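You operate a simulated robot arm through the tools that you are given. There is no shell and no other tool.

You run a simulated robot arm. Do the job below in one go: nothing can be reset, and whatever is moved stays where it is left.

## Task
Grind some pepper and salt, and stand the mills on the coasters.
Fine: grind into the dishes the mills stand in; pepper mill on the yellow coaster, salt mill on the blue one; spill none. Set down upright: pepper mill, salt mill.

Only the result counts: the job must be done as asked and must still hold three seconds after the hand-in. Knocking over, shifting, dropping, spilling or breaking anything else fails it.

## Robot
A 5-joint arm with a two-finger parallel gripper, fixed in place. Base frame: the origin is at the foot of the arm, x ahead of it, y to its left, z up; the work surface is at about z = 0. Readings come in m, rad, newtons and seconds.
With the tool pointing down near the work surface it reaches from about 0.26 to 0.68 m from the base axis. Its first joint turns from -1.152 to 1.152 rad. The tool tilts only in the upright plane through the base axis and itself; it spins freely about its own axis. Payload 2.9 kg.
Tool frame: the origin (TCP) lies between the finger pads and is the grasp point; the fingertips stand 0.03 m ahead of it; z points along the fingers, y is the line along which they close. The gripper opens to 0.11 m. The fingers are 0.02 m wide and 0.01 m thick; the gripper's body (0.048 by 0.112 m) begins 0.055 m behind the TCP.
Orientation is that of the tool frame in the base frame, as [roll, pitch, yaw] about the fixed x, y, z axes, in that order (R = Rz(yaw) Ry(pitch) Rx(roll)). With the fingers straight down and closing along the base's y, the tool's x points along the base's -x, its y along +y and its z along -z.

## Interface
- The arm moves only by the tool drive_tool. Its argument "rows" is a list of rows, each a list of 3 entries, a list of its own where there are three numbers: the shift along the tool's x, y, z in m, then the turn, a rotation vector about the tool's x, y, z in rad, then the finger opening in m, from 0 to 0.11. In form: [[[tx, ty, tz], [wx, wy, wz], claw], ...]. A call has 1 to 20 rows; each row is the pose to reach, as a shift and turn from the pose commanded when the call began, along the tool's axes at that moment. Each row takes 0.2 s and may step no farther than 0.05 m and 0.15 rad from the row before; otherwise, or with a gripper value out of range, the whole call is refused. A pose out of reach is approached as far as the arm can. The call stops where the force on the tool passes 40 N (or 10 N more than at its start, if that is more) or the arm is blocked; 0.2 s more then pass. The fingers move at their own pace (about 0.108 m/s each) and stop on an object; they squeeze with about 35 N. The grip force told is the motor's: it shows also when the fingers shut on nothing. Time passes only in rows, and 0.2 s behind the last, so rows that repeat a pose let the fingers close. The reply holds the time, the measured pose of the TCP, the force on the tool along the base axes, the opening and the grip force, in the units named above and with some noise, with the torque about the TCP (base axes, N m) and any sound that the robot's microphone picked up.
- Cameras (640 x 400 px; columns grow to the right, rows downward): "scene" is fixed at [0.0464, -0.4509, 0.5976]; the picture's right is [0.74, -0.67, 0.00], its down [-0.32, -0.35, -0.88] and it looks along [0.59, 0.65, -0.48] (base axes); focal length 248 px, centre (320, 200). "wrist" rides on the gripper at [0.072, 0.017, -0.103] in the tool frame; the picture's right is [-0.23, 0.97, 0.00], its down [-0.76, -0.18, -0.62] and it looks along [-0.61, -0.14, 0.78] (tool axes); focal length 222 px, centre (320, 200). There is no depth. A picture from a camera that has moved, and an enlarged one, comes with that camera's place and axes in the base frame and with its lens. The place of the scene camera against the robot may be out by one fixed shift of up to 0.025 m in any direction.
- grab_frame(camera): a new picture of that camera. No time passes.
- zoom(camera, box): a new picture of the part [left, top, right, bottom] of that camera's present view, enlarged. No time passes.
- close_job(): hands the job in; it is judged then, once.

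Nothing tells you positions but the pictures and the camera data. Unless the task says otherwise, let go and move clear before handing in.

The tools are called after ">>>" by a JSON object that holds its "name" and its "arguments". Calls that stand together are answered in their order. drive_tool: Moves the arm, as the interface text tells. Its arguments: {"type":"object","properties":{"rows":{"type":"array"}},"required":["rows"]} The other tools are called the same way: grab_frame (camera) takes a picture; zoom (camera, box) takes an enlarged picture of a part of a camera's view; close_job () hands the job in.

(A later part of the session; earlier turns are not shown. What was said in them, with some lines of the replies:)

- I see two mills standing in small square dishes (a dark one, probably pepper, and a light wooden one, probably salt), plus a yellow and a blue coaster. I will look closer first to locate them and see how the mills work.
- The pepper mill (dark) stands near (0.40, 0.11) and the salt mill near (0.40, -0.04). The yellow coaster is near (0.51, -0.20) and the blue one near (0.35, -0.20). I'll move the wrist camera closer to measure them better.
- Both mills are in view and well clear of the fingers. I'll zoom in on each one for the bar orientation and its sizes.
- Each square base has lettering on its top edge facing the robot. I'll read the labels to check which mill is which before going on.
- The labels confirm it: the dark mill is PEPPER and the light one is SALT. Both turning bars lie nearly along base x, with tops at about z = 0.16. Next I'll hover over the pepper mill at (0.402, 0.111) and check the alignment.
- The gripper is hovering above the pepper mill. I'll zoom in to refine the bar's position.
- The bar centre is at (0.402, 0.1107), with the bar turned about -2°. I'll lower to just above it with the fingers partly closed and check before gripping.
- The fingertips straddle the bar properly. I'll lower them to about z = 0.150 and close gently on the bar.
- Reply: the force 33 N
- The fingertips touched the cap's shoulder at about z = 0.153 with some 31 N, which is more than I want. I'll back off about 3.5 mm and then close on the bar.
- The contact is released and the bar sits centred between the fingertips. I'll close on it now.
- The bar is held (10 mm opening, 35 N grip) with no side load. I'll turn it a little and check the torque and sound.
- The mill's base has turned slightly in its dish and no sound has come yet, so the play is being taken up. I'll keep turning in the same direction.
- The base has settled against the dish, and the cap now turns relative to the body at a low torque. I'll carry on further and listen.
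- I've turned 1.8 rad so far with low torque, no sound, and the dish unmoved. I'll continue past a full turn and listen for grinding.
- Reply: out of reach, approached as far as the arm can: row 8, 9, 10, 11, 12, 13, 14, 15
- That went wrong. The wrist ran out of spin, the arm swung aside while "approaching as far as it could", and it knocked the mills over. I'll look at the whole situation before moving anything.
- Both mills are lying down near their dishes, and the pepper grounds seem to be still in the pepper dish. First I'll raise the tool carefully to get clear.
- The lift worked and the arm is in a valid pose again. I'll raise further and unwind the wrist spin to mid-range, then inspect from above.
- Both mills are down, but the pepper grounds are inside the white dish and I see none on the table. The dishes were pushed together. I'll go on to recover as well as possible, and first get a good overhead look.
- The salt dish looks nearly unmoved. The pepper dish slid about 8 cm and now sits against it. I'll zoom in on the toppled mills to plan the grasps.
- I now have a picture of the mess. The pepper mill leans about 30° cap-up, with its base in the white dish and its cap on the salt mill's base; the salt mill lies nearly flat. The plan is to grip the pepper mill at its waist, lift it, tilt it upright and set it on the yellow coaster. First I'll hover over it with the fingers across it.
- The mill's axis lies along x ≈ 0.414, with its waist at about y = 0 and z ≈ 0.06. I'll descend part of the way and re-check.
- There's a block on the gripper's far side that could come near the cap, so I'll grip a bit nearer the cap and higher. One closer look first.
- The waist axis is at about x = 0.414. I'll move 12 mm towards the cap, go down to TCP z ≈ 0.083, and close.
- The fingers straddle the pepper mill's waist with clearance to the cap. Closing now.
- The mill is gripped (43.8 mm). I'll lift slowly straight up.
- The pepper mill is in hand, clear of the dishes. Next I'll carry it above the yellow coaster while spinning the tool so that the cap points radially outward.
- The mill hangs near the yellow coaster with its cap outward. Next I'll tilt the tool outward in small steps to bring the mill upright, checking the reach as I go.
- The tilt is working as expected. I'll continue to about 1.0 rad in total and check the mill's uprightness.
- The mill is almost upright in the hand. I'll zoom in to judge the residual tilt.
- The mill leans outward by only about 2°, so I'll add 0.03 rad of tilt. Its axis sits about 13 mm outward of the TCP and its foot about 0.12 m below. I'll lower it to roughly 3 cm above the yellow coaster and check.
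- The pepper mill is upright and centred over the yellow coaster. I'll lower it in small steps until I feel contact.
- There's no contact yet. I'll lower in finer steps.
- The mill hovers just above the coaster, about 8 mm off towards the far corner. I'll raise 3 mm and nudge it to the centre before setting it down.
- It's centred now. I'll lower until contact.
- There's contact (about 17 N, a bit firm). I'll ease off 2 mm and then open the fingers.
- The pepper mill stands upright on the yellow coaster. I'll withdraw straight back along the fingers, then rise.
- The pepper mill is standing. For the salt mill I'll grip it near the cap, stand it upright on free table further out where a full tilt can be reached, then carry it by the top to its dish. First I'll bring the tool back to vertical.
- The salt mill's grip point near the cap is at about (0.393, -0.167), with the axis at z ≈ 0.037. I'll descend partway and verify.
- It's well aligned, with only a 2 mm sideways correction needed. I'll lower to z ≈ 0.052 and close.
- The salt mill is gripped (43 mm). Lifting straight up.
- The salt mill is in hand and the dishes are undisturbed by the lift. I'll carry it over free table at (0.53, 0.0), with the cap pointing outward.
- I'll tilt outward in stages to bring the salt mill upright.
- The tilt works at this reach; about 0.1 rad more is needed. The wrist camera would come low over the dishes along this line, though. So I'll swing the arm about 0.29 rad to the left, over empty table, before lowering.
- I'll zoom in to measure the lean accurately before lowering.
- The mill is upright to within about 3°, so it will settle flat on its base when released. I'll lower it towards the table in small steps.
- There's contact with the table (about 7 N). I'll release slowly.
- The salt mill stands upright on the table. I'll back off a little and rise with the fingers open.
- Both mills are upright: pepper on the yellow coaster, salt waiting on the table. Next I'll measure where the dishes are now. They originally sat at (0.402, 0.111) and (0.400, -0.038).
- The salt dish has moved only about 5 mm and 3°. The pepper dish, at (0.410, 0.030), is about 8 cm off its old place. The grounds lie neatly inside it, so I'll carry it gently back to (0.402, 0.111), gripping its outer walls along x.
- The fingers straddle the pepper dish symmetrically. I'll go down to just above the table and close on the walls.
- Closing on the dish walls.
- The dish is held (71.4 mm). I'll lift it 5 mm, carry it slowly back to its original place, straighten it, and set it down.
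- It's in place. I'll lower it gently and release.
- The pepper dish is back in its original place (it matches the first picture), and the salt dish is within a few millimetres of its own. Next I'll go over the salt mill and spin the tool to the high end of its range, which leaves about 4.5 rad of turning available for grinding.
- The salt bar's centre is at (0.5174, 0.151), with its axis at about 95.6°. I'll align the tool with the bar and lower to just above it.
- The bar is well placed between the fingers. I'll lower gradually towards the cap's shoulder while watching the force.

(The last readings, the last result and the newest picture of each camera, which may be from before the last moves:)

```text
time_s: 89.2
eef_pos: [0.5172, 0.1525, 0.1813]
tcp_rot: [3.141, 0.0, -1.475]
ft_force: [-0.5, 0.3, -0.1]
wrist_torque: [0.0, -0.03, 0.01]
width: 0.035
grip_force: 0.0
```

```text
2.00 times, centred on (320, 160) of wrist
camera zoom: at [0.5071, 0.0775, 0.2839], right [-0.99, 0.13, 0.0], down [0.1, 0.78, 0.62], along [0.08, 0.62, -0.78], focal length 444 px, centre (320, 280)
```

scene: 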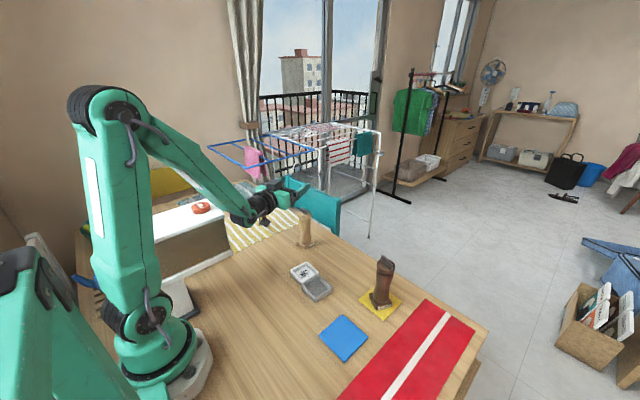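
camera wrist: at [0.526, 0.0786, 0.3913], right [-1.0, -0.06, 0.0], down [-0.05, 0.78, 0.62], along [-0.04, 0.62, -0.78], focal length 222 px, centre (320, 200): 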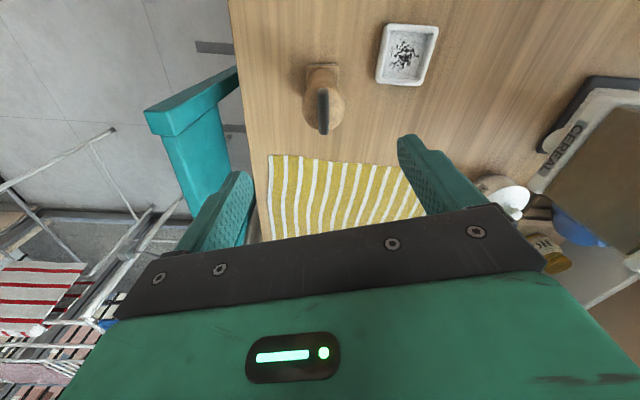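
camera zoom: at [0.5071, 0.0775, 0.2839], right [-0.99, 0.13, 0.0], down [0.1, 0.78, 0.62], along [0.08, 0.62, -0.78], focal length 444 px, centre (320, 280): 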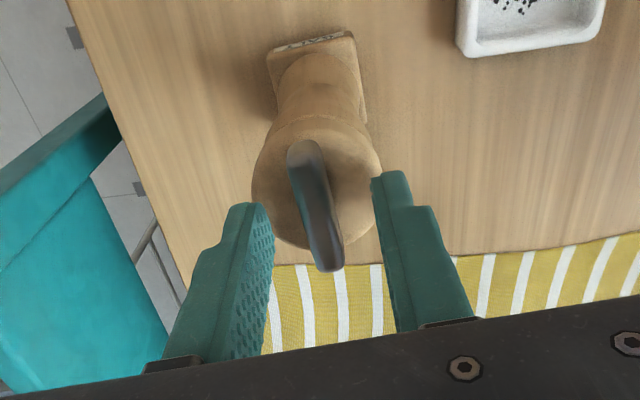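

>>> {"name": "drive_tool", "arguments": {"rows": [[[0, 0, 0.0015], [0, 0, 0], 0.035], [[0, 0, 0.0015], [0, 0, 0], 0.02], [[0, 0, 0.0015], [0, 0, 0], 0.0], [[0, 0, 0.0015], [0, 0, 0], 0.0]]}}

>>> {"name": "zoom", "arguments": {"camera": "scene", "box": [280, 180, 330, 250]}}

>>> {"name": "zoom", "arguments": {"camera": "wrist", "box": [220, 60, 420, 260]}}

```text
time_s: 90.2
eef_pos: [0.5162, 0.1521, 0.1808]
tcp_rot: [3.14, 0.0, -1.473]
ft_force: [1.1, -0.2, 0.0]
wrist_torque: [-0.03, -0.04, -0.01]
width: 0.0102
grip_force: 34.9
```

```text
5.71 times, centred on (305, 215) of scene
camera zoom: at [0.0464, -0.4509, 0.5976], right [0.74, -0.67, 0.0], down [-0.32, -0.35, -0.88], along [0.59, 0.65, -0.48], focal length 1417 px, centre (406, 114)
```

zoom: 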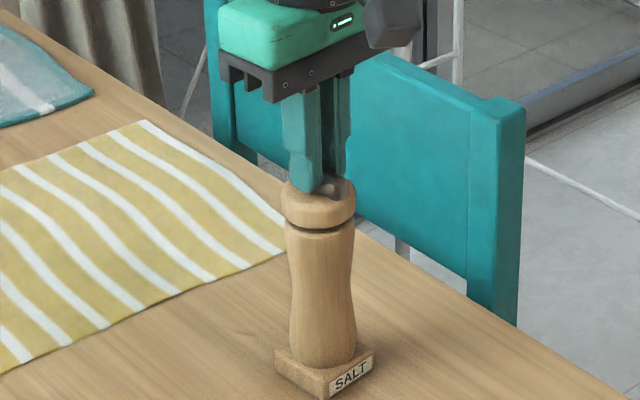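

```text
2.00 times, centred on (320, 160) of wrist
camera zoom: at [0.5071, 0.0772, 0.2826], right [-0.99, 0.13, 0.0], down [0.1, 0.78, 0.62], along [0.08, 0.62, -0.78], focal length 444 px, centre (320, 280)
```

zoom: 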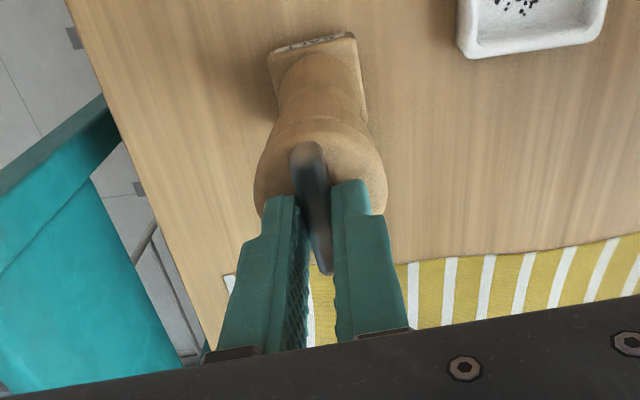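

The salt mill's bar is gripped. I'll lift it and check that the mill hangs straight.

>>> {"name": "drive_tool", "arguments": {"rows": [[[0, 0, -0.005], [0, 0, 0], 0.0], [[0, 0, -0.015], [0, 0, 0], 0.0], [[0, 0, -0.03], [0, 0, 0], 0.0], [[0, 0, -0.05], [0, 0, 0], 0.0], [[0, 0, -0.07], [0, 0, 0], 0.0], [[0, 0, -0.07], [0, 0, 0], 0.0]]}}

>>> {"name": "zoom", "arguments": {"camera": "scene", "box": [270, 150, 350, 250]}}

>>> {"name": "zoom", "arguments": {"camera": "wrist", "box": [220, 60, 420, 260]}}

```text
time_s: 91.6
eef_pos: [0.5169, 0.1508, 0.2506]
tcp_rot: [3.141, -0.002, -1.474]
ft_force: [0.3, 0.5, -2.4]
wrist_torque: [0.01, 0.0, 0.02]
width: 0.0103
grip_force: 34.4
```

```text
4.00 times, centred on (310, 200) of scene
camera zoom: at [0.0464, -0.4509, 0.5976], right [0.74, -0.67, 0.0], down [-0.32, -0.35, -0.88], along [0.59, 0.65, -0.48], focal length 992 px, centre (360, 200)
```

zoom: 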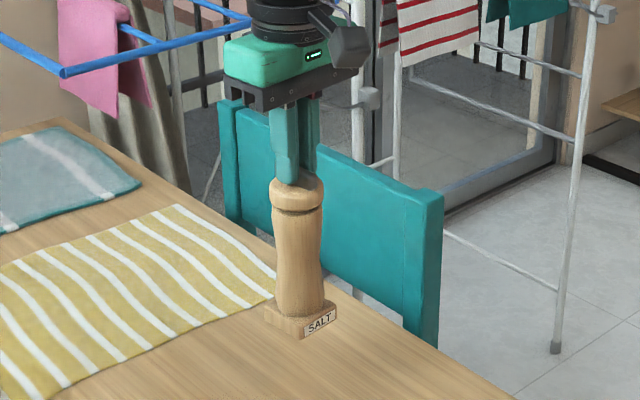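

```text
2.00 times, centred on (320, 160) of wrist
camera zoom: at [0.5071, 0.0771, 0.353], right [-0.99, 0.13, 0.0], down [0.1, 0.78, 0.62], along [0.08, 0.62, -0.78], focal length 444 px, centre (320, 280)
```

zoom: 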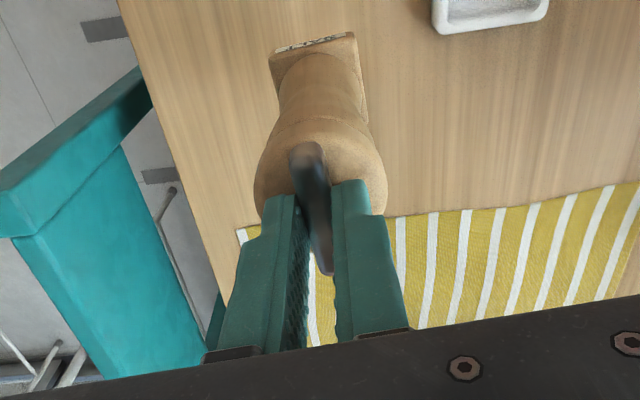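

The mill hangs straight and aligned with the tool. I'll carry it smoothly over to the salt dish at (0.402, -0.042) and turn it to match the dish's -4.4°.

>>> {"name": "drive_tool", "arguments": {"rows": [[[0.006, 0.0044, 0], [0, 0, 0.006], 0.0], [[0.018, 0.0132, 0], [0, 0, 0.017], 0.0], [[0.034, 0.025, 0], [0, 0, 0.032], 0.0], [[0.052, 0.0381, 0], [0, 0, 0.048], 0.0], [[0.071, 0.052, 0], [0, 0, 0.066], 0.0], [[0.09, 0.066, 0], [0, 0, 0.084], 0.0], [[0.109, 0.0799, 0], [0, 0, 0.101], 0.0], [[0.128, 0.0938, 0], [0, 0, 0.119], 0.0], [[0.146, 0.107, 0], [0, 0, 0.136], 0.0], [[0.161, 0.118, 0], [0, 0, 0.15], 0.0], [[0.173, 0.1268, 0], [0, 0, 0.161], 0.0], [[0.1795, 0.1315, 0], [0, 0, 0.167], 0.0], [[0.1815, 0.133, 0], [0, 0, 0.169], 0.0], [[0.1815, 0.133, 0], [0, 0, 0.169], 0.0]]}}

>>> {"name": "zoom", "arguments": {"camera": "wrist", "box": [220, 20, 420, 260]}}

>>> {"name": "zoom", "arguments": {"camera": "scene", "box": [280, 200, 360, 310]}}

```text
time_s: 94.6
eef_pos: [0.401, -0.0424, 0.2502]
tcp_rot: [-3.14, 0.0, -1.645]
ft_force: [0.0, 0.2, -3.8]
wrist_torque: [-0.01, 0.01, 0.02]
width: 0.0102
grip_force: 35.2
```

```text
1.67 times, centred on (320, 140) of wrist
camera zoom: at [0.3796, -0.1138, 0.3523], right [-0.95, 0.3, 0.0], down [0.23, 0.75, 0.62], along [0.19, 0.59, -0.78], focal length 370 px, centre (320, 300)
```

zoom: 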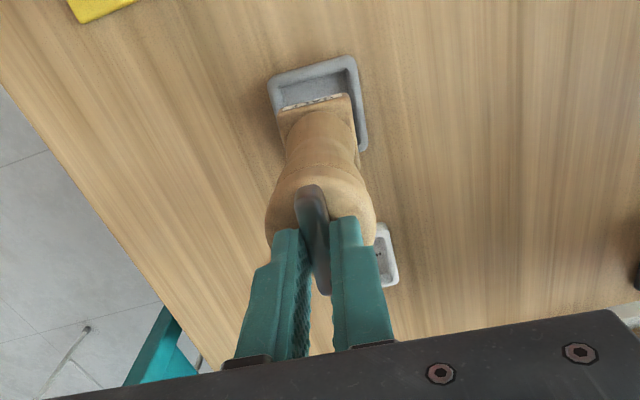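

```text
3.64 times, centred on (320, 255) of scene
camera zoom: at [0.0464, -0.4509, 0.5976], right [0.74, -0.67, 0.0], down [-0.32, -0.35, -0.88], along [0.59, 0.65, -0.48], focal length 902 px, centre (320, 0)
```

zoom: 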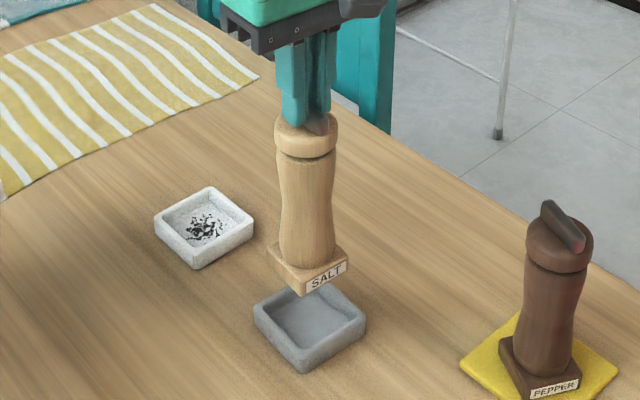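

It's positioned over the dish. I'll lower to just above the rim and check the alignment.

>>> {"name": "drive_tool", "arguments": {"rows": [[[0, 0, 0.012], [0, 0, 0], 0.0], [[0, 0, 0.025], [0, 0, 0], 0.0], [[0, 0, 0.038], [0, 0, 0], 0.0], [[0, 0, 0.038], [0, 0, 0], 0.0]]}}

>>> {"name": "zoom", "arguments": {"camera": "wrist", "box": [270, 40, 370, 140]}}

>>> {"name": "zoom", "arguments": {"camera": "scene", "box": [290, 230, 350, 310]}}

```text
time_s: 95.6
eef_pos: [0.4014, -0.0412, 0.2118]
tcp_rot: [-3.142, 0.0, -1.644]
ft_force: [-0.5, 0.2, -2.4]
wrist_torque: [-0.03, -0.01, 0.0]
width: 0.0101
grip_force: 34.7
```

```text
4.00 times, centred on (320, 90) of wrist
camera zoom: at [0.3798, -0.1136, 0.3143], right [-0.95, 0.3, 0.0], down [0.23, 0.75, 0.62], along [0.18, 0.6, -0.78], focal length 888 px, centre (320, 640)
```

zoom: 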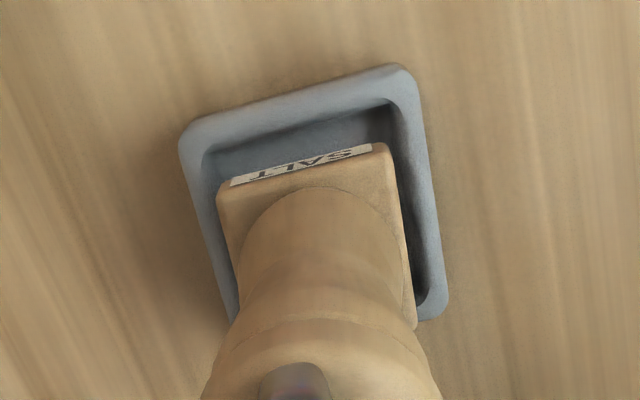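

```text
5.00 times, centred on (320, 270) of scene
camera zoom: at [0.0464, -0.4509, 0.5976], right [0.74, -0.67, 0.0], down [-0.32, -0.35, -0.88], along [0.59, 0.65, -0.48], focal length 1240 px, centre (320, -150)
```

zoom: 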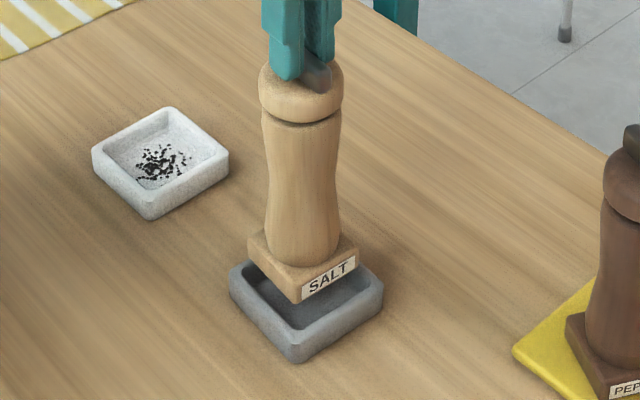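

The alignment is within a millimetre or so. I'll lower it into the dish.

>>> {"name": "drive_tool", "arguments": {"rows": [[[0, 0, 0.006], [0, 0, 0], 0.0], [[0, 0, 0.012], [0, 0, 0], 0.0], [[0, 0, 0.018], [0, 0, 0], 0.0], [[0, 0, 0.022], [0, 0, 0], 0.0]]}}

>>> {"name": "drive_tool", "arguments": {"rows": [[[0, 0, 0.0015], [0, 0, 0], 0.0]]}}

>>> {"name": "drive_tool", "arguments": {"rows": [[[0, 0, 0.0015], [0, 0, 0], 0.0]]}}

>>> {"name": "zoom", "arguments": {"camera": "scene", "box": [290, 230, 350, 310]}}

```text
time_s: 96.6
eef_pos: [0.4008, -0.0417, 0.1895]
tcp_rot: [3.139, -0.001, -1.644]
ft_force: [-0.4, -0.6, -2.5]
wrist_torque: [-0.12, 0.06, 0.0]
width: 0.0102
grip_force: 35.0
```

```text
time_s: 97.0
eef_pos: [0.4018, -0.0426, 0.188]
tcp_rot: [3.14, 0.0, -1.645]
ft_force: [0.1, -0.2, -2.9]
wrist_torque: [0.02, -0.01, -0.01]
width: 0.0098
grip_force: 35.3
```

```text
time_s: 97.4
eef_pos: [0.4022, -0.0428, 0.187]
tcp_rot: [-3.14, 0.0, -1.643]
ft_force: [-0.7, -0.3, -1.0]
wrist_torque: [0.06, 0.01, 0.0]
width: 0.0101
grip_force: 35.3
```

```text
5.00 times, centred on (320, 270) of scene
camera zoom: at [0.0464, -0.4509, 0.5976], right [0.74, -0.67, 0.0], down [-0.32, -0.35, -0.88], along [0.59, 0.65, -0.48], focal length 1240 px, centre (320, -150)
```

zoom: 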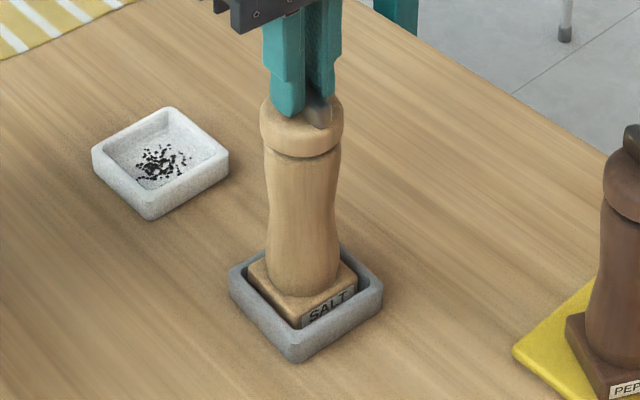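

The mill is seated, with the dish nearly carrying its weight. I'll press very lightly and start turning clockwise in short stretches. I'll stay well inside the spin limit this time (about 4.3 rad available).

>>> {"name": "drive_tool", "arguments": {"rows": [[[0, 0, 0.0008], [0, 0, 0], 0.0], [[0, 0, 0.0008], [0, 0, 0.08], 0.0], [[0, 0, 0.0008], [0, 0, 0.18], 0.0], [[0, 0, 0.0008], [0, 0, 0.28], 0.0], [[0, 0, 0.0008], [0, 0, 0.38], 0.0], [[0, 0, 0.0008], [0, 0, 0.48], 0.0], [[0, 0, 0.0008], [0, 0, 0.58], 0.0], [[0, 0, 0.0008], [0, 0, 0.68], 0.0], [[0, 0, 0.0008], [0, 0, 0.78], 0.0]]}}

>>> {"name": "zoom", "arguments": {"camera": "scene", "box": [290, 230, 350, 310]}}

```text
time_s: 99.4
eef_pos: [0.4015, -0.0432, 0.1869]
tcp_rot: [-3.139, 0.002, -2.425]
ft_force: [-5.7, 1.2, 22.5]
wrist_torque: [-0.12, 0.37, -0.01]
width: 0.0102
grip_force: 35.2
```

```text
5.00 times, centred on (320, 270) of scene
camera zoom: at [0.0463, -0.4508, 0.5977], right [0.74, -0.67, 0.0], down [-0.32, -0.35, -0.88], along [0.59, 0.65, -0.48], focal length 1240 px, centre (320, -150)
```

zoom: 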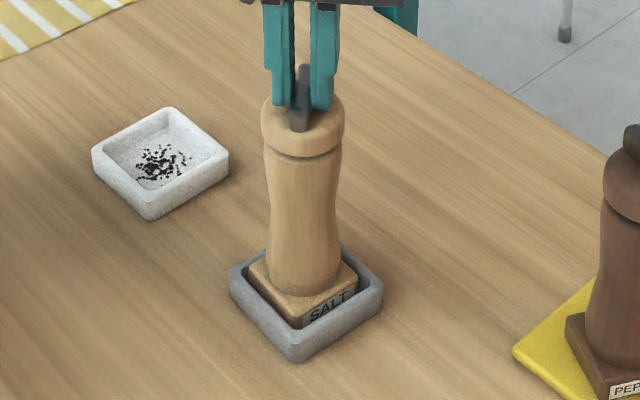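

The dish is holding still, but the downward press has grown to 22 N. I'll ease up 1.3 mm and continue turning.

>>> {"name": "drive_tool", "arguments": {"rows": [[[0, 0, -0.0013], [0, 0, 0.0], 0.0], [[0, 0, -0.0013], [0, 0, 0.1], 0.0], [[0, 0, -0.0013], [0, 0, 0.2], 0.0], [[0, 0, -0.0013], [0, 0, 0.3], 0.0], [[0, 0, -0.0013], [0, 0, 0.4], 0.0]]}}

>>> {"name": "zoom", "arguments": {"camera": "scene", "box": [290, 230, 350, 310]}}

```text
time_s: 100.6
eef_pos: [0.4008, -0.0425, 0.187]
tcp_rot: [3.141, -0.003, -2.826]
ft_force: [-0.6, -0.1, -1.6]
wrist_torque: [-0.01, 0.0, -0.02]
width: 0.0103
grip_force: 34.7
```

```text
5.00 times, centred on (320, 270) of scene
camera zoom: at [0.0464, -0.4509, 0.5976], right [0.74, -0.67, 0.0], down [-0.32, -0.35, -0.88], along [0.59, 0.65, -0.48], focal length 1240 px, centre (320, -150)
```

zoom: 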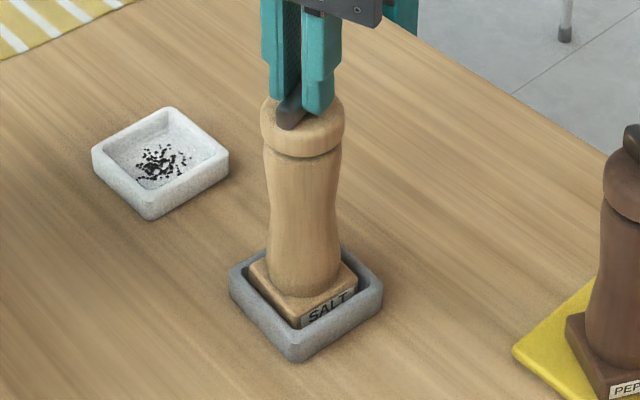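

The cap is turning while the base and dish stay put (1.18 rad so far). I'll press slightly more and continue.

>>> {"name": "drive_tool", "arguments": {"rows": [[[0, 0, 0.0004], [0, 0, 0.1], 0.0], [[0, 0, 0.0004], [0, 0, 0.2], 0.0], [[0, 0, 0.0004], [0, 0, 0.3], 0.0], [[0, 0, 0.0004], [0, 0, 0.4], 0.0], [[0, 0, 0.0004], [0, 0, 0.5], 0.0], [[0, 0, 0.0004], [0, 0, 0.6], 0.0], [[0, 0, 0.0004], [0, 0, 0.7], 0.0], [[0, 0, 0.0004], [0, 0, 0.8], 0.0], [[0, 0, 0.0004], [0, 0, 0.9], 0.0], [[0, 0, 0.0004], [0, 0, 1.0], 0.0]]}}

>>> {"name": "zoom", "arguments": {"camera": "scene", "box": [290, 230, 350, 310]}}

>>> {"name": "zoom", "arguments": {"camera": "wrist", "box": [220, 40, 420, 260]}}

```text
time_s: 102.8
eef_pos: [0.401, -0.042, 0.1876]
tcp_rot: [-3.14, -0.001, 2.458]
ft_force: [0.3, -1.9, -3.0]
wrist_torque: [-0.24, -0.09, 0.07]
width: 0.0099
grip_force: 34.8
```

```text
5.00 times, centred on (320, 270) of scene
camera zoom: at [0.0464, -0.4509, 0.5976], right [0.74, -0.67, 0.0], down [-0.32, -0.35, -0.88], along [0.59, 0.65, -0.48], focal length 1240 px, centre (320, -150)
```

zoom: 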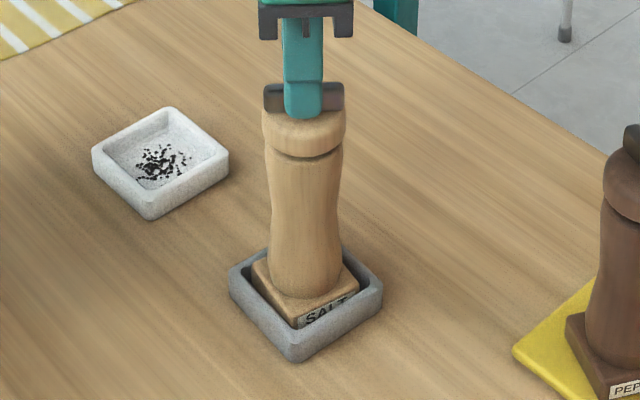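

```text
1.82 times, centred on (320, 150) of wrist
camera zoom: at [0.3566, 0.0164, 0.2897], right [0.79, 0.61, 0.0], down [0.48, -0.62, 0.62], along [0.38, -0.49, -0.78], focal length 404 px, centre (320, 291)
```

zoom: 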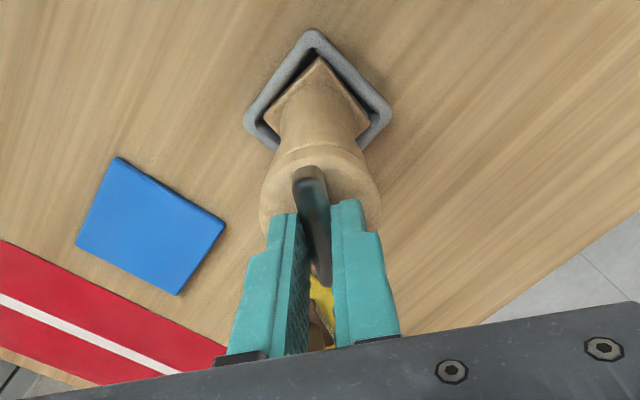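

Grinding continues (2.18 rad), with a small torque and the dish still. Next is another 1.1 rad.

>>> {"name": "drive_tool", "arguments": {"rows": [[[0, 0, 0.0004], [0, 0, 0.11], 0.0], [[0, 0, 0.0004], [0, 0, 0.22], 0.0], [[0, 0, 0.0004], [0, 0, 0.33], 0.0], [[0, 0, 0.0004], [0, 0, 0.44], 0.0], [[0, 0, 0.0004], [0, 0, 0.55], 0.0], [[0, 0, 0.0004], [0, 0, 0.66], 0.0], [[0, 0, 0.0004], [0, 0, 0.77], 0.0], [[0, 0, 0.0004], [0, 0, 0.88], 0.0], [[0, 0, 0.0004], [0, 0, 0.99], 0.0], [[0, 0, 0.0004], [0, 0, 1.1], 0.0]]}}

>>> {"name": "zoom", "arguments": {"camera": "scene", "box": [290, 230, 350, 310]}}

>>> {"name": "zoom", "arguments": {"camera": "wrist", "box": [270, 40, 370, 140]}}

```text
time_s: 105.0
eef_pos: [0.4017, -0.0428, 0.1861]
tcp_rot: [-3.141, 0.0, 1.358]
ft_force: [-1.4, -4.2, 1.8]
wrist_torque: [-0.83, 0.29, 0.0]
width: 0.0102
grip_force: 34.8
```

```text
5.00 times, centred on (320, 270) of scene
camera zoom: at [0.0464, -0.4509, 0.5976], right [0.74, -0.67, 0.0], down [-0.32, -0.35, -0.88], along [0.59, 0.65, -0.48], focal length 1240 px, centre (320, -150)
```

zoom: 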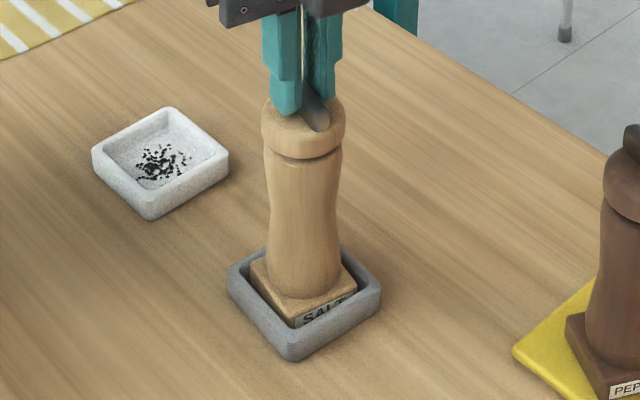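

```text
4.00 times, centred on (320, 90) of wrist
camera zoom: at [0.434, 0.0247, 0.2893], right [0.9, -0.43, 0.0], down [-0.33, -0.71, 0.62], along [-0.27, -0.56, -0.78], focal length 888 px, centre (320, 640)
```

zoom: 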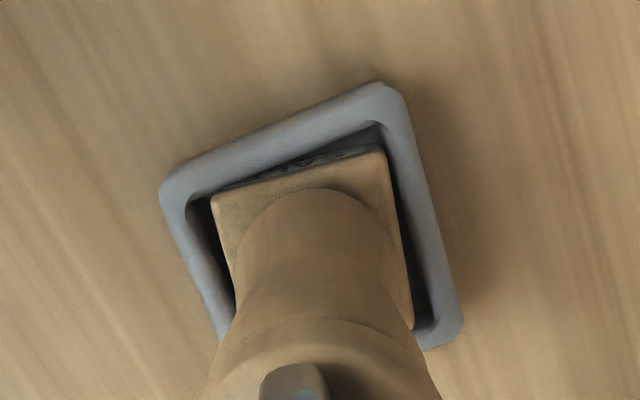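

>>> {"name": "drive_tool", "arguments": {"rows": [[[0, 0, 0], [0, 0, 0.1], 0.0], [[0, 0, 0], [0, 0, 0.2], 0.0], [[0, 0, 0], [0, 0, 0.3], 0.0], [[0, 0, 0], [0, 0, 0.4], 0.0], [[0, 0, 0], [0, 0, 0.5], 0.0], [[0, 0, 0], [0, 0, 0.6], 0.0], [[0, 0, 0], [0, 0, 0.7], 0.0], [[0, 0, 0], [0, 0, 0.8], 0.0], [[0, 0, 0], [0, 0, 0.9], 0.0], [[0, 0, 0], [0, 0, 1.0], 0.0]]}}

>>> {"name": "zoom", "arguments": {"camera": "scene", "box": [290, 230, 350, 310]}}

>>> {"name": "zoom", "arguments": {"camera": "wrist", "box": [220, 40, 420, 260]}}

```text
time_s: 107.2
eef_pos: [0.4018, -0.0417, 0.1873]
tcp_rot: [-3.141, -0.001, 0.358]
ft_force: [-1.9, -1.3, 5.1]
wrist_torque: [-0.1, 0.21, 0.03]
width: 0.0101
grip_force: 34.8
```

```text
5.00 times, centred on (320, 270) of scene
camera zoom: at [0.0464, -0.4509, 0.5976], right [0.74, -0.67, 0.0], down [-0.32, -0.35, -0.88], along [0.59, 0.65, -0.48], focal length 1240 px, centre (320, -150)
```

zoom: 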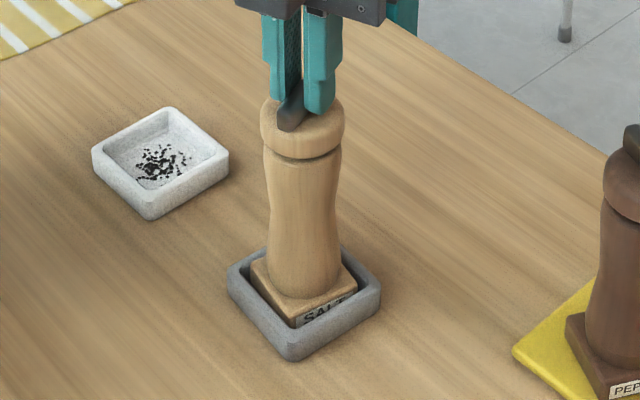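

```text
1.82 times, centred on (320, 150) of wrist
camera zoom: at [0.4759, -0.033, 0.2892], right [0.13, -0.99, 0.0], down [-0.78, -0.1, 0.62], along [-0.62, -0.08, -0.78], focal length 404 px, centre (320, 291)
```

zoom: 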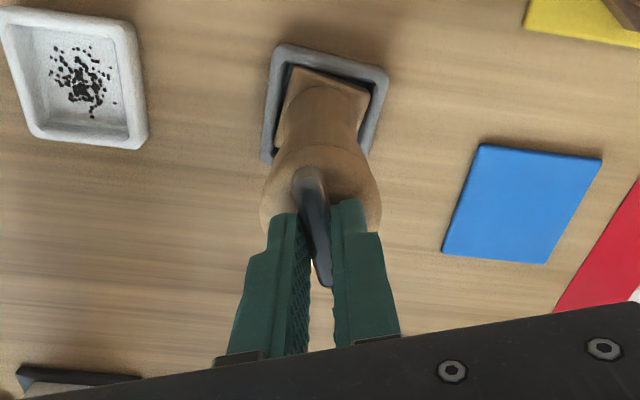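

I've turned about 4.3 rad in all, and the dish is in place. I'll back off a touch (CCW 0.06 rad) so the base frees from the dish wall, then lift slowly to see the result in the dish.

>>> {"name": "drive_tool", "arguments": {"rows": [[[0, 0, 0], [0, 0, -0.03], 0.0], [[0, 0, -0.001], [0, 0, -0.06], 0.0], [[0, 0, -0.004], [0, 0, -0.06], 0.0], [[0, 0, -0.009], [0, 0, -0.06], 0.0], [[0, 0, -0.015], [0, 0, -0.06], 0.0], [[0, 0, -0.022], [0, 0, -0.06], 0.0], [[0, 0, -0.03], [0, 0, -0.06], 0.0], [[0, 0, -0.04], [0, 0, -0.06], 0.0], [[0, 0, -0.05], [0, 0, -0.06], 0.0], [[0, 0, -0.05], [0, 0, -0.06], 0.0]]}}

>>> {"name": "zoom", "arguments": {"camera": "scene", "box": [290, 230, 350, 310]}}

>>> {"name": "zoom", "arguments": {"camera": "wrist", "box": [220, 20, 420, 240]}}

```text
time_s: 109.4
eef_pos: [0.4027, -0.0426, 0.2368]
tcp_rot: [-3.142, 0.001, 0.42]
ft_force: [0.5, 0.6, -2.9]
wrist_torque: [0.0, 0.0, -0.01]
width: 0.0102
grip_force: 34.2
```

```text
5.00 times, centred on (320, 270) of scene
camera zoom: at [0.0464, -0.4509, 0.5976], right [0.74, -0.67, 0.0], down [-0.32, -0.35, -0.88], along [0.59, 0.65, -0.48], focal length 1240 px, centre (320, -150)
```

zoom: 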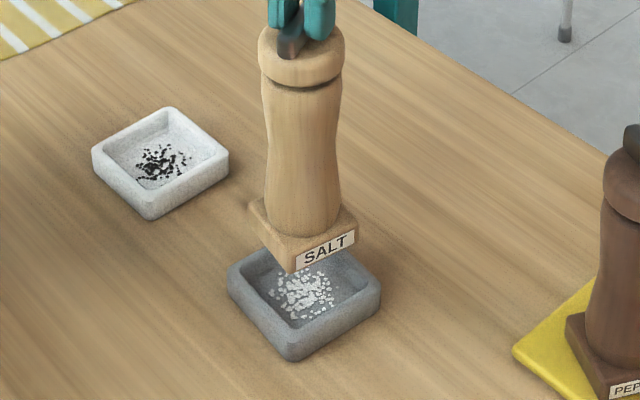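

```text
1.82 times, centred on (320, 130) of wrist
camera zoom: at [0.4753, -0.0283, 0.3393], right [0.19, -0.98, 0.0], down [-0.77, -0.15, 0.62], along [-0.61, -0.12, -0.78], focal length 404 px, centre (320, 327)
```

zoom: 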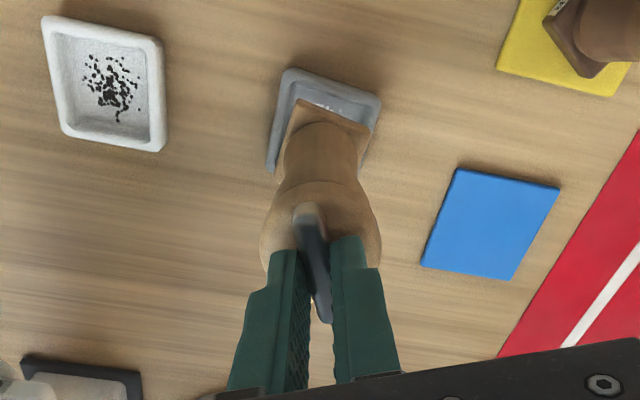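

Salt grains are visible in the salt dish, with nothing spilled outside. I'll carry the mill smoothly to the blue coaster at (0.350, -0.2015).

>>> {"name": "drive_tool", "arguments": {"rows": [[[-0.004, 0.0045, 0], [0, 0, -0.004], 0.0], [[-0.013, 0.014, 0], [0, 0, -0.014], 0.0], [[-0.0255, 0.028, 0], [0, 0, -0.027], 0.0], [[-0.0405, 0.0445, 0], [0, 0, -0.043], 0.0], [[-0.0565, 0.062, 0], [0, 0, -0.06], 0.0], [[-0.0725, 0.0795, 0], [0, 0, -0.077], 0.0], [[-0.0875, 0.096, 0], [0, 0, -0.093], 0.0], [[-0.1, 0.11, 0], [0, 0, -0.107], 0.0], [[-0.109, 0.1195, 0], [0, 0, -0.116], 0.0], [[-0.1128, 0.1238, 0], [0, 0, -0.12], 0.0], [[-0.1128, 0.1238, 0], [0, 0, -0.12], 0.0]]}}

>>> {"name": "zoom", "arguments": {"camera": "wrist", "box": [220, 20, 420, 240]}}

>>> {"name": "zoom", "arguments": {"camera": "scene", "box": [290, 230, 410, 370]}}

```text
time_s: 111.8
eef_pos: [0.3479, -0.2019, 0.2369]
tcp_rot: [-3.141, 0.001, 0.54]
ft_force: [0.3, 0.1, -2.2]
wrist_torque: [0.03, 0.01, -0.01]
width: 0.0099
grip_force: 35.5
```

```text
1.82 times, centred on (320, 130) of wrist
camera zoom: at [0.4203, -0.179, 0.339], right [0.31, -0.95, 0.0], down [-0.74, -0.24, 0.62], along [-0.59, -0.19, -0.78], focal length 404 px, centre (320, 327)
```

zoom: 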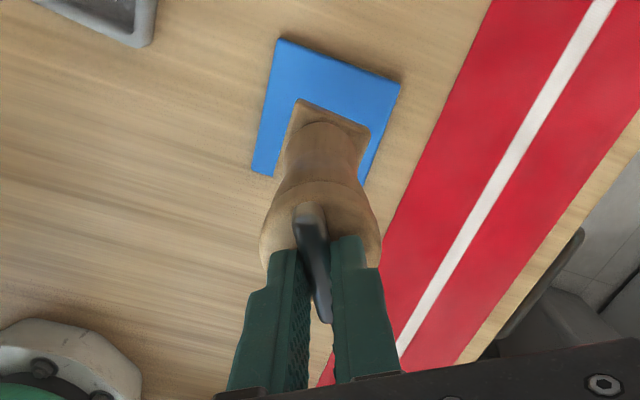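

```text
2.86 times, centred on (350, 300) of scene
camera zoom: at [0.0464, -0.4509, 0.5976], right [0.74, -0.67, 0.0], down [-0.32, -0.35, -0.88], along [0.59, 0.65, -0.48], focal length 709 px, centre (234, -86)
```

zoom: 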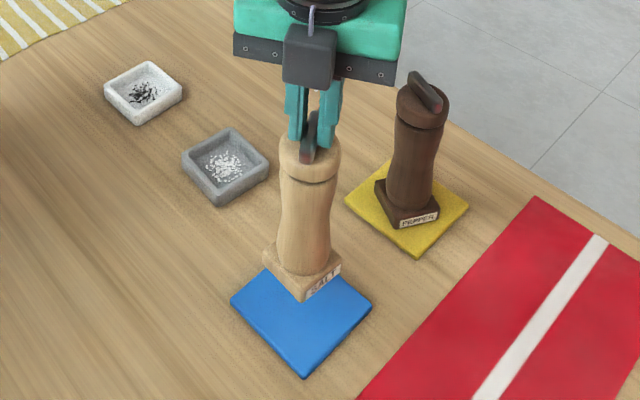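

It's centred over the blue coaster. Lowering.

>>> {"name": "drive_tool", "arguments": {"rows": [[[0, 0, 0.01], [0, 0, 0], 0.0], [[0, 0, 0.02], [0, 0, 0], 0.0], [[0, 0, 0.03], [0, 0, 0], 0.0], [[0, 0, 0.04], [0, 0, 0], 0.0], [[0, 0, 0.0455], [0, 0, 0], 0.0]]}}

>>> {"name": "zoom", "arguments": {"camera": "scene", "box": [310, 270, 380, 370]}}

```text
time_s: 113.0
eef_pos: [0.3486, -0.2012, 0.1928]
tcp_rot: [-3.141, 0.001, 0.538]
ft_force: [0.6, 0.1, -2.3]
wrist_torque: [-0.03, 0.0, 0.02]
width: 0.0101
grip_force: 35.1
```

```text
4.00 times, centred on (345, 320) of scene
camera zoom: at [0.0464, -0.4509, 0.5976], right [0.74, -0.67, 0.0], down [-0.32, -0.35, -0.88], along [0.59, 0.65, -0.48], focal length 992 px, centre (220, -280)
```

zoom: 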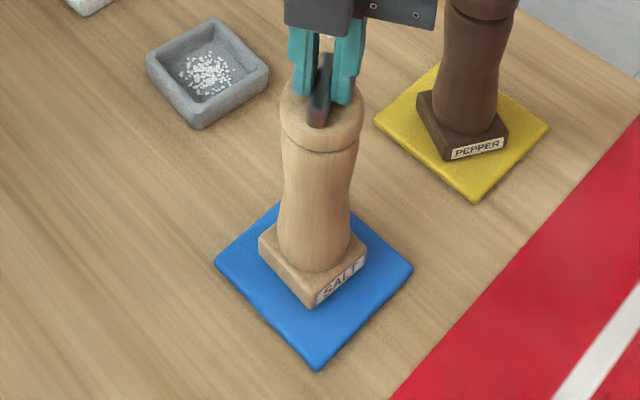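

>>> {"name": "drive_tool", "arguments": {"rows": [[[0, 0, 0.002], [0, 0, 0], 0.0], [[0, 0, 0.0035], [0, 0, 0], 0.0]]}}

>>> {"name": "drive_tool", "arguments": {"rows": [[[0, 0, 0.0012], [0, 0, 0], 0.0]]}}

>>> {"name": "drive_tool", "arguments": {"rows": [[[0, 0, 0.0012], [0, 0, 0], 0.0]]}}

>>> {"name": "zoom", "arguments": {"camera": "scene", "box": [310, 270, 380, 370]}}

```text
time_s: 113.6
eef_pos: [0.3492, -0.2016, 0.1875]
tcp_rot: [-3.141, -0.002, 0.54]
ft_force: [0.5, 0.2, -2.3]
wrist_torque: [-0.01, -0.06, 0.0]
width: 0.0102
grip_force: 35.1
```

```text
time_s: 114.0
eef_pos: [0.3506, -0.2022, 0.1877]
tcp_rot: [3.141, -0.002, 0.54]
ft_force: [-3.0, 0.3, 9.1]
wrist_torque: [0.04, 0.3, -0.03]
width: 0.0102
grip_force: 34.7
```

```text
time_s: 114.4
eef_pos: [0.3505, -0.2015, 0.1881]
tcp_rot: [3.138, -0.003, 0.54]
ft_force: [-4.7, -0.6, 24.0]
wrist_torque: [-0.18, 0.52, 0.01]
width: 0.0103
grip_force: 34.7
```

```text
4.00 times, centred on (345, 320) of scene
camera zoom: at [0.0463, -0.4508, 0.5977], right [0.74, -0.67, 0.0], down [-0.32, -0.35, -0.88], along [0.59, 0.65, -0.48], focal length 992 px, centre (220, -280)
```

zoom: 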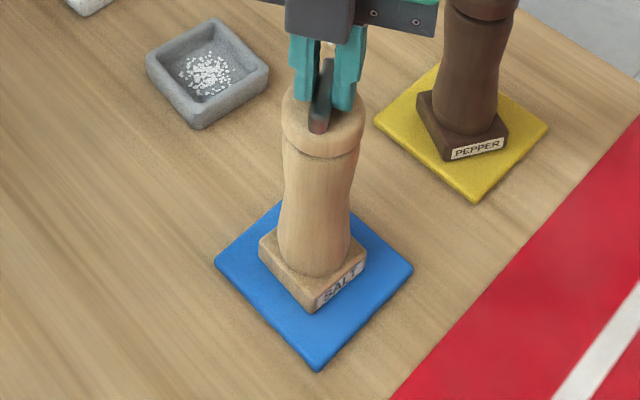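

The mill is in contact with the coaster. I'll ease off about 1.7 mm and release the bar.

>>> {"name": "drive_tool", "arguments": {"rows": [[[0, 0, -0.0017], [0, 0, 0], 0.0], [[0, 0, -0.0017], [0, 0, 0], 0.0]]}}

>>> {"name": "drive_tool", "arguments": {"rows": [[[0, 0, 0], [0, 0, 0], 0.013], [[0, 0, 0], [0, 0, 0], 0.02], [[0, 0, 0], [0, 0, 0], 0.035], [[0, 0, 0], [0, 0, 0], 0.04]]}}

>>> {"name": "zoom", "arguments": {"camera": "scene", "box": [310, 270, 380, 370]}}

>>> {"name": "zoom", "arguments": {"camera": "wrist", "box": [220, 40, 420, 260]}}

```text
time_s: 115.0
eef_pos: [0.3498, -0.2016, 0.1878]
tcp_rot: [3.139, -0.001, 0.539]
ft_force: [2.0, 1.1, 15.9]
wrist_torque: [0.29, -0.52, -0.05]
width: 0.0103
grip_force: 35.2
```

```text
time_s: 116.0
eef_pos: [0.3484, -0.201, 0.1883]
tcp_rot: [3.14, 0.0, 0.541]
ft_force: [-0.5, -0.2, 0.8]
wrist_torque: [0.02, -0.02, -0.03]
width: 0.04
grip_force: 0.1
```

```text
4.00 times, centred on (345, 320) of scene
camera zoom: at [0.0464, -0.4509, 0.5976], right [0.74, -0.67, 0.0], down [-0.32, -0.35, -0.88], along [0.59, 0.65, -0.48], focal length 992 px, centre (220, -280)
```

zoom: 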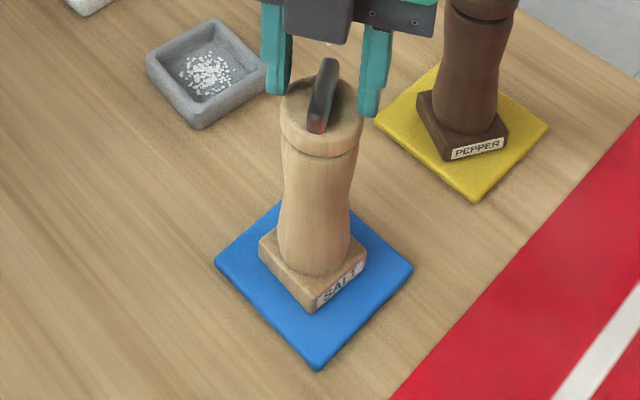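

```text
1.82 times, centred on (320, 150) of wrist
camera zoom: at [0.4203, -0.1787, 0.2895], right [0.31, -0.95, 0.0], down [-0.74, -0.24, 0.62], along [-0.59, -0.19, -0.78], focal length 404 px, centre (320, 291)
```

zoom: 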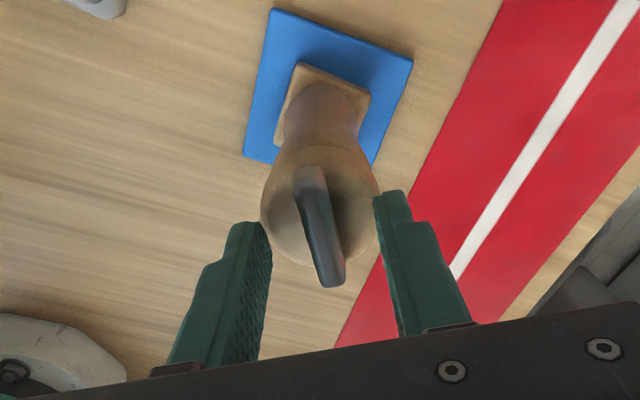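

The salt mill stands upright on the blue coaster. I'll rise straight up and review everything.

>>> {"name": "drive_tool", "arguments": {"rows": [[[0, 0, -0.02], [0, 0, 0], 0.05], [[0, 0, -0.05], [0, 0, 0], 0.06], [[0, 0, -0.09], [0, 0, 0], 0.06], [[0, 0, -0.13], [0, 0, 0], 0.06], [[0, 0, -0.17], [0, 0, 0], 0.06], [[0, 0, -0.2], [0, 0, 0], 0.06]]}}

>>> {"name": "grab_frame", "arguments": {"camera": "scene"}}

>>> {"name": "zoom", "arguments": {"camera": "scene", "box": [250, 210, 350, 310]}}

>>> {"name": "zoom", "arguments": {"camera": "scene", "box": [260, 200, 500, 400]}}

```text
time_s: 117.4
eef_pos: [0.3484, -0.2019, 0.3892]
tcp_rot: [3.141, -0.001, 0.538]
ft_force: [0.1, 0.9, 0.1]
wrist_torque: [0.0, -0.04, 0.01]
width: 0.0597
grip_force: 0.0
```

```text
taken
```

scene: 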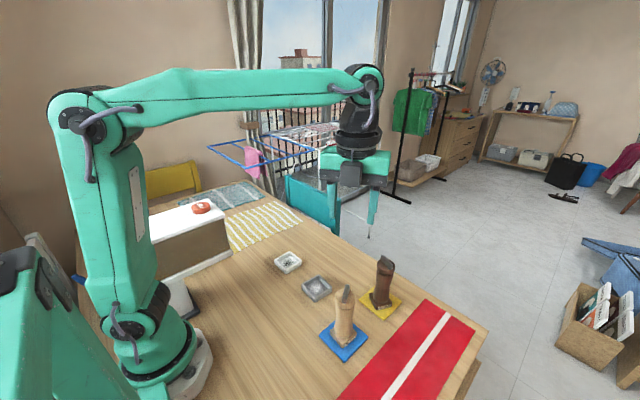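

```text
4.00 times, centred on (300, 260) of scene
camera zoom: at [0.0464, -0.4509, 0.5976], right [0.74, -0.67, 0.0], down [-0.32, -0.35, -0.88], along [0.59, 0.65, -0.48], focal length 992 px, centre (400, -40)
```

zoom: 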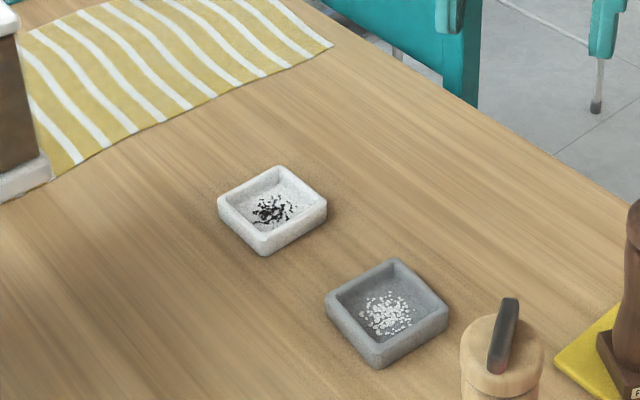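

```text
2.00 times, centred on (380, 300) of scene
camera zoom: at [0.0464, -0.4509, 0.5976], right [0.74, -0.67, 0.0], down [-0.32, -0.35, -0.88], along [0.59, 0.65, -0.48], focal length 496 px, centre (200, 0)
```

zoom: 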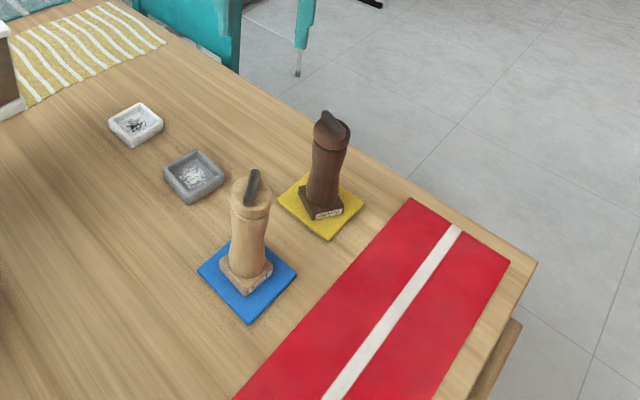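

Everything is now where it belongs by comparison with the first pictures. I'll look closely at both dishes to compare how much was ground and check for spills.

>>> {"name": "zoom", "arguments": {"camera": "scene", "box": [270, 245, 310, 280]}}

>>> {"name": "zoom", "arguments": {"camera": "scene", "box": [295, 270, 335, 305]}}

>>> {"name": "zoom", "arguments": {"camera": "scene", "box": [320, 245, 410, 365]}}

```text
11.43 times, centred on (290, 262) of scene
camera zoom: at [0.0464, -0.4509, 0.5976], right [0.74, -0.67, 0.0], down [-0.32, -0.35, -0.88], along [0.59, 0.65, -0.48], focal length 2835 px, centre (663, -514)
```

zoom: 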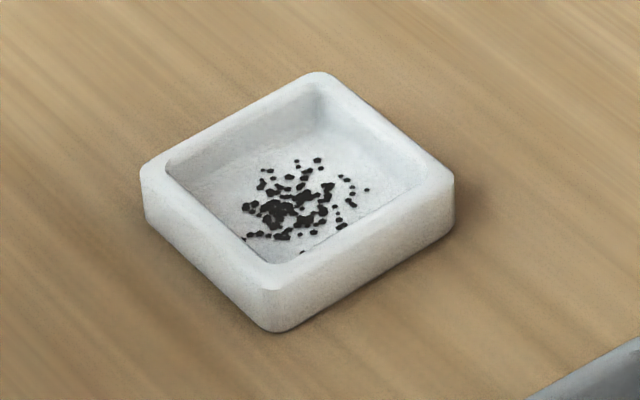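

```text
11.43 times, centred on (315, 288) of scene
camera zoom: at [0.0464, -0.4509, 0.5976], right [0.74, -0.67, 0.0], down [-0.32, -0.35, -0.88], along [0.59, 0.65, -0.48], focal length 2835 px, centre (377, -800)
```

zoom: 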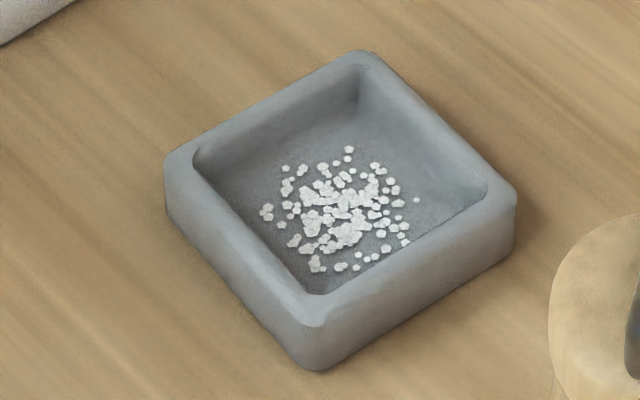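

```text
3.33 times, centred on (365, 305) of scene
camera zoom: at [0.0464, -0.4509, 0.5976], right [0.74, -0.67, 0.0], down [-0.32, -0.35, -0.88], along [0.59, 0.65, -0.48], focal length 827 px, centre (170, -150)
```

zoom: 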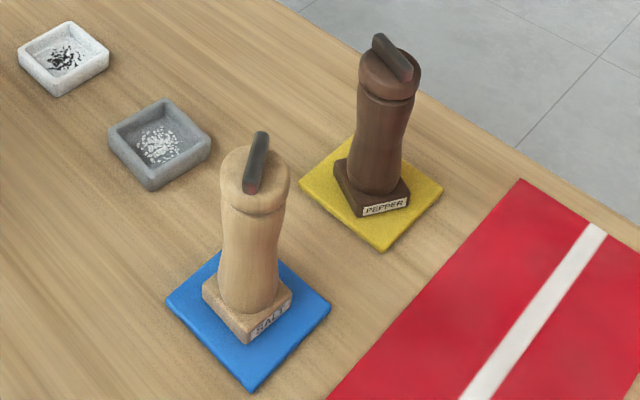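

Both mills stand upright on the right coasters. The grounds lie inside their dishes with none visible on the table, the dishes are back at or within a few millimetres of their places, and the arm is clear. Handing in now.

>>> {"name": "close_job", "arguments": {}}

```text
The job is handed in.
```

I handed the job in with the end state matching the request, but I had an accident on the way that may count against it.

**End state, judged from the last pictures:**
- The pepper mill stands upright on the yellow coaster and the salt mill upright on the blue one.
- Ground pepper is in the white dish and ground salt is in the grey dish. I see none on the table.
- The gripper is open and clear of everything.

**What went wrong:** while grinding the pepper I commanded more wrist spin than the arm has. It swung sideways, knocked over both mills and pushed the pepper dish about 8 cm. This was my mistake: I should have turned in shorter stretches and checked the reach.

**How I recovered:**
- **Pepper mill:** I picked it up and stood it on its coaster. The pepper in the dish comes from the turning before the accident, about 2.4 rad (under half a turn).
- **Pepper dish:** I carried it back, with its grounds, to within about 2 mm of where it started.
- **Salt mill:** I stood it up on free table and put it back in its dish. I ground it about 4 rad, staying inside the spin limit, then set it on its coaster.

**What remains uncertain:**
- The salt dish is about 4 mm and 5° off its starting position. I left it rather than risk spilling the salt.
- No grinding sound was reported for either mill, so the only evidence of the amounts is what shows in the dishes.
- If knocking the mills over or moving the dishes along the way counts, the job may fail even though the end state looks right.
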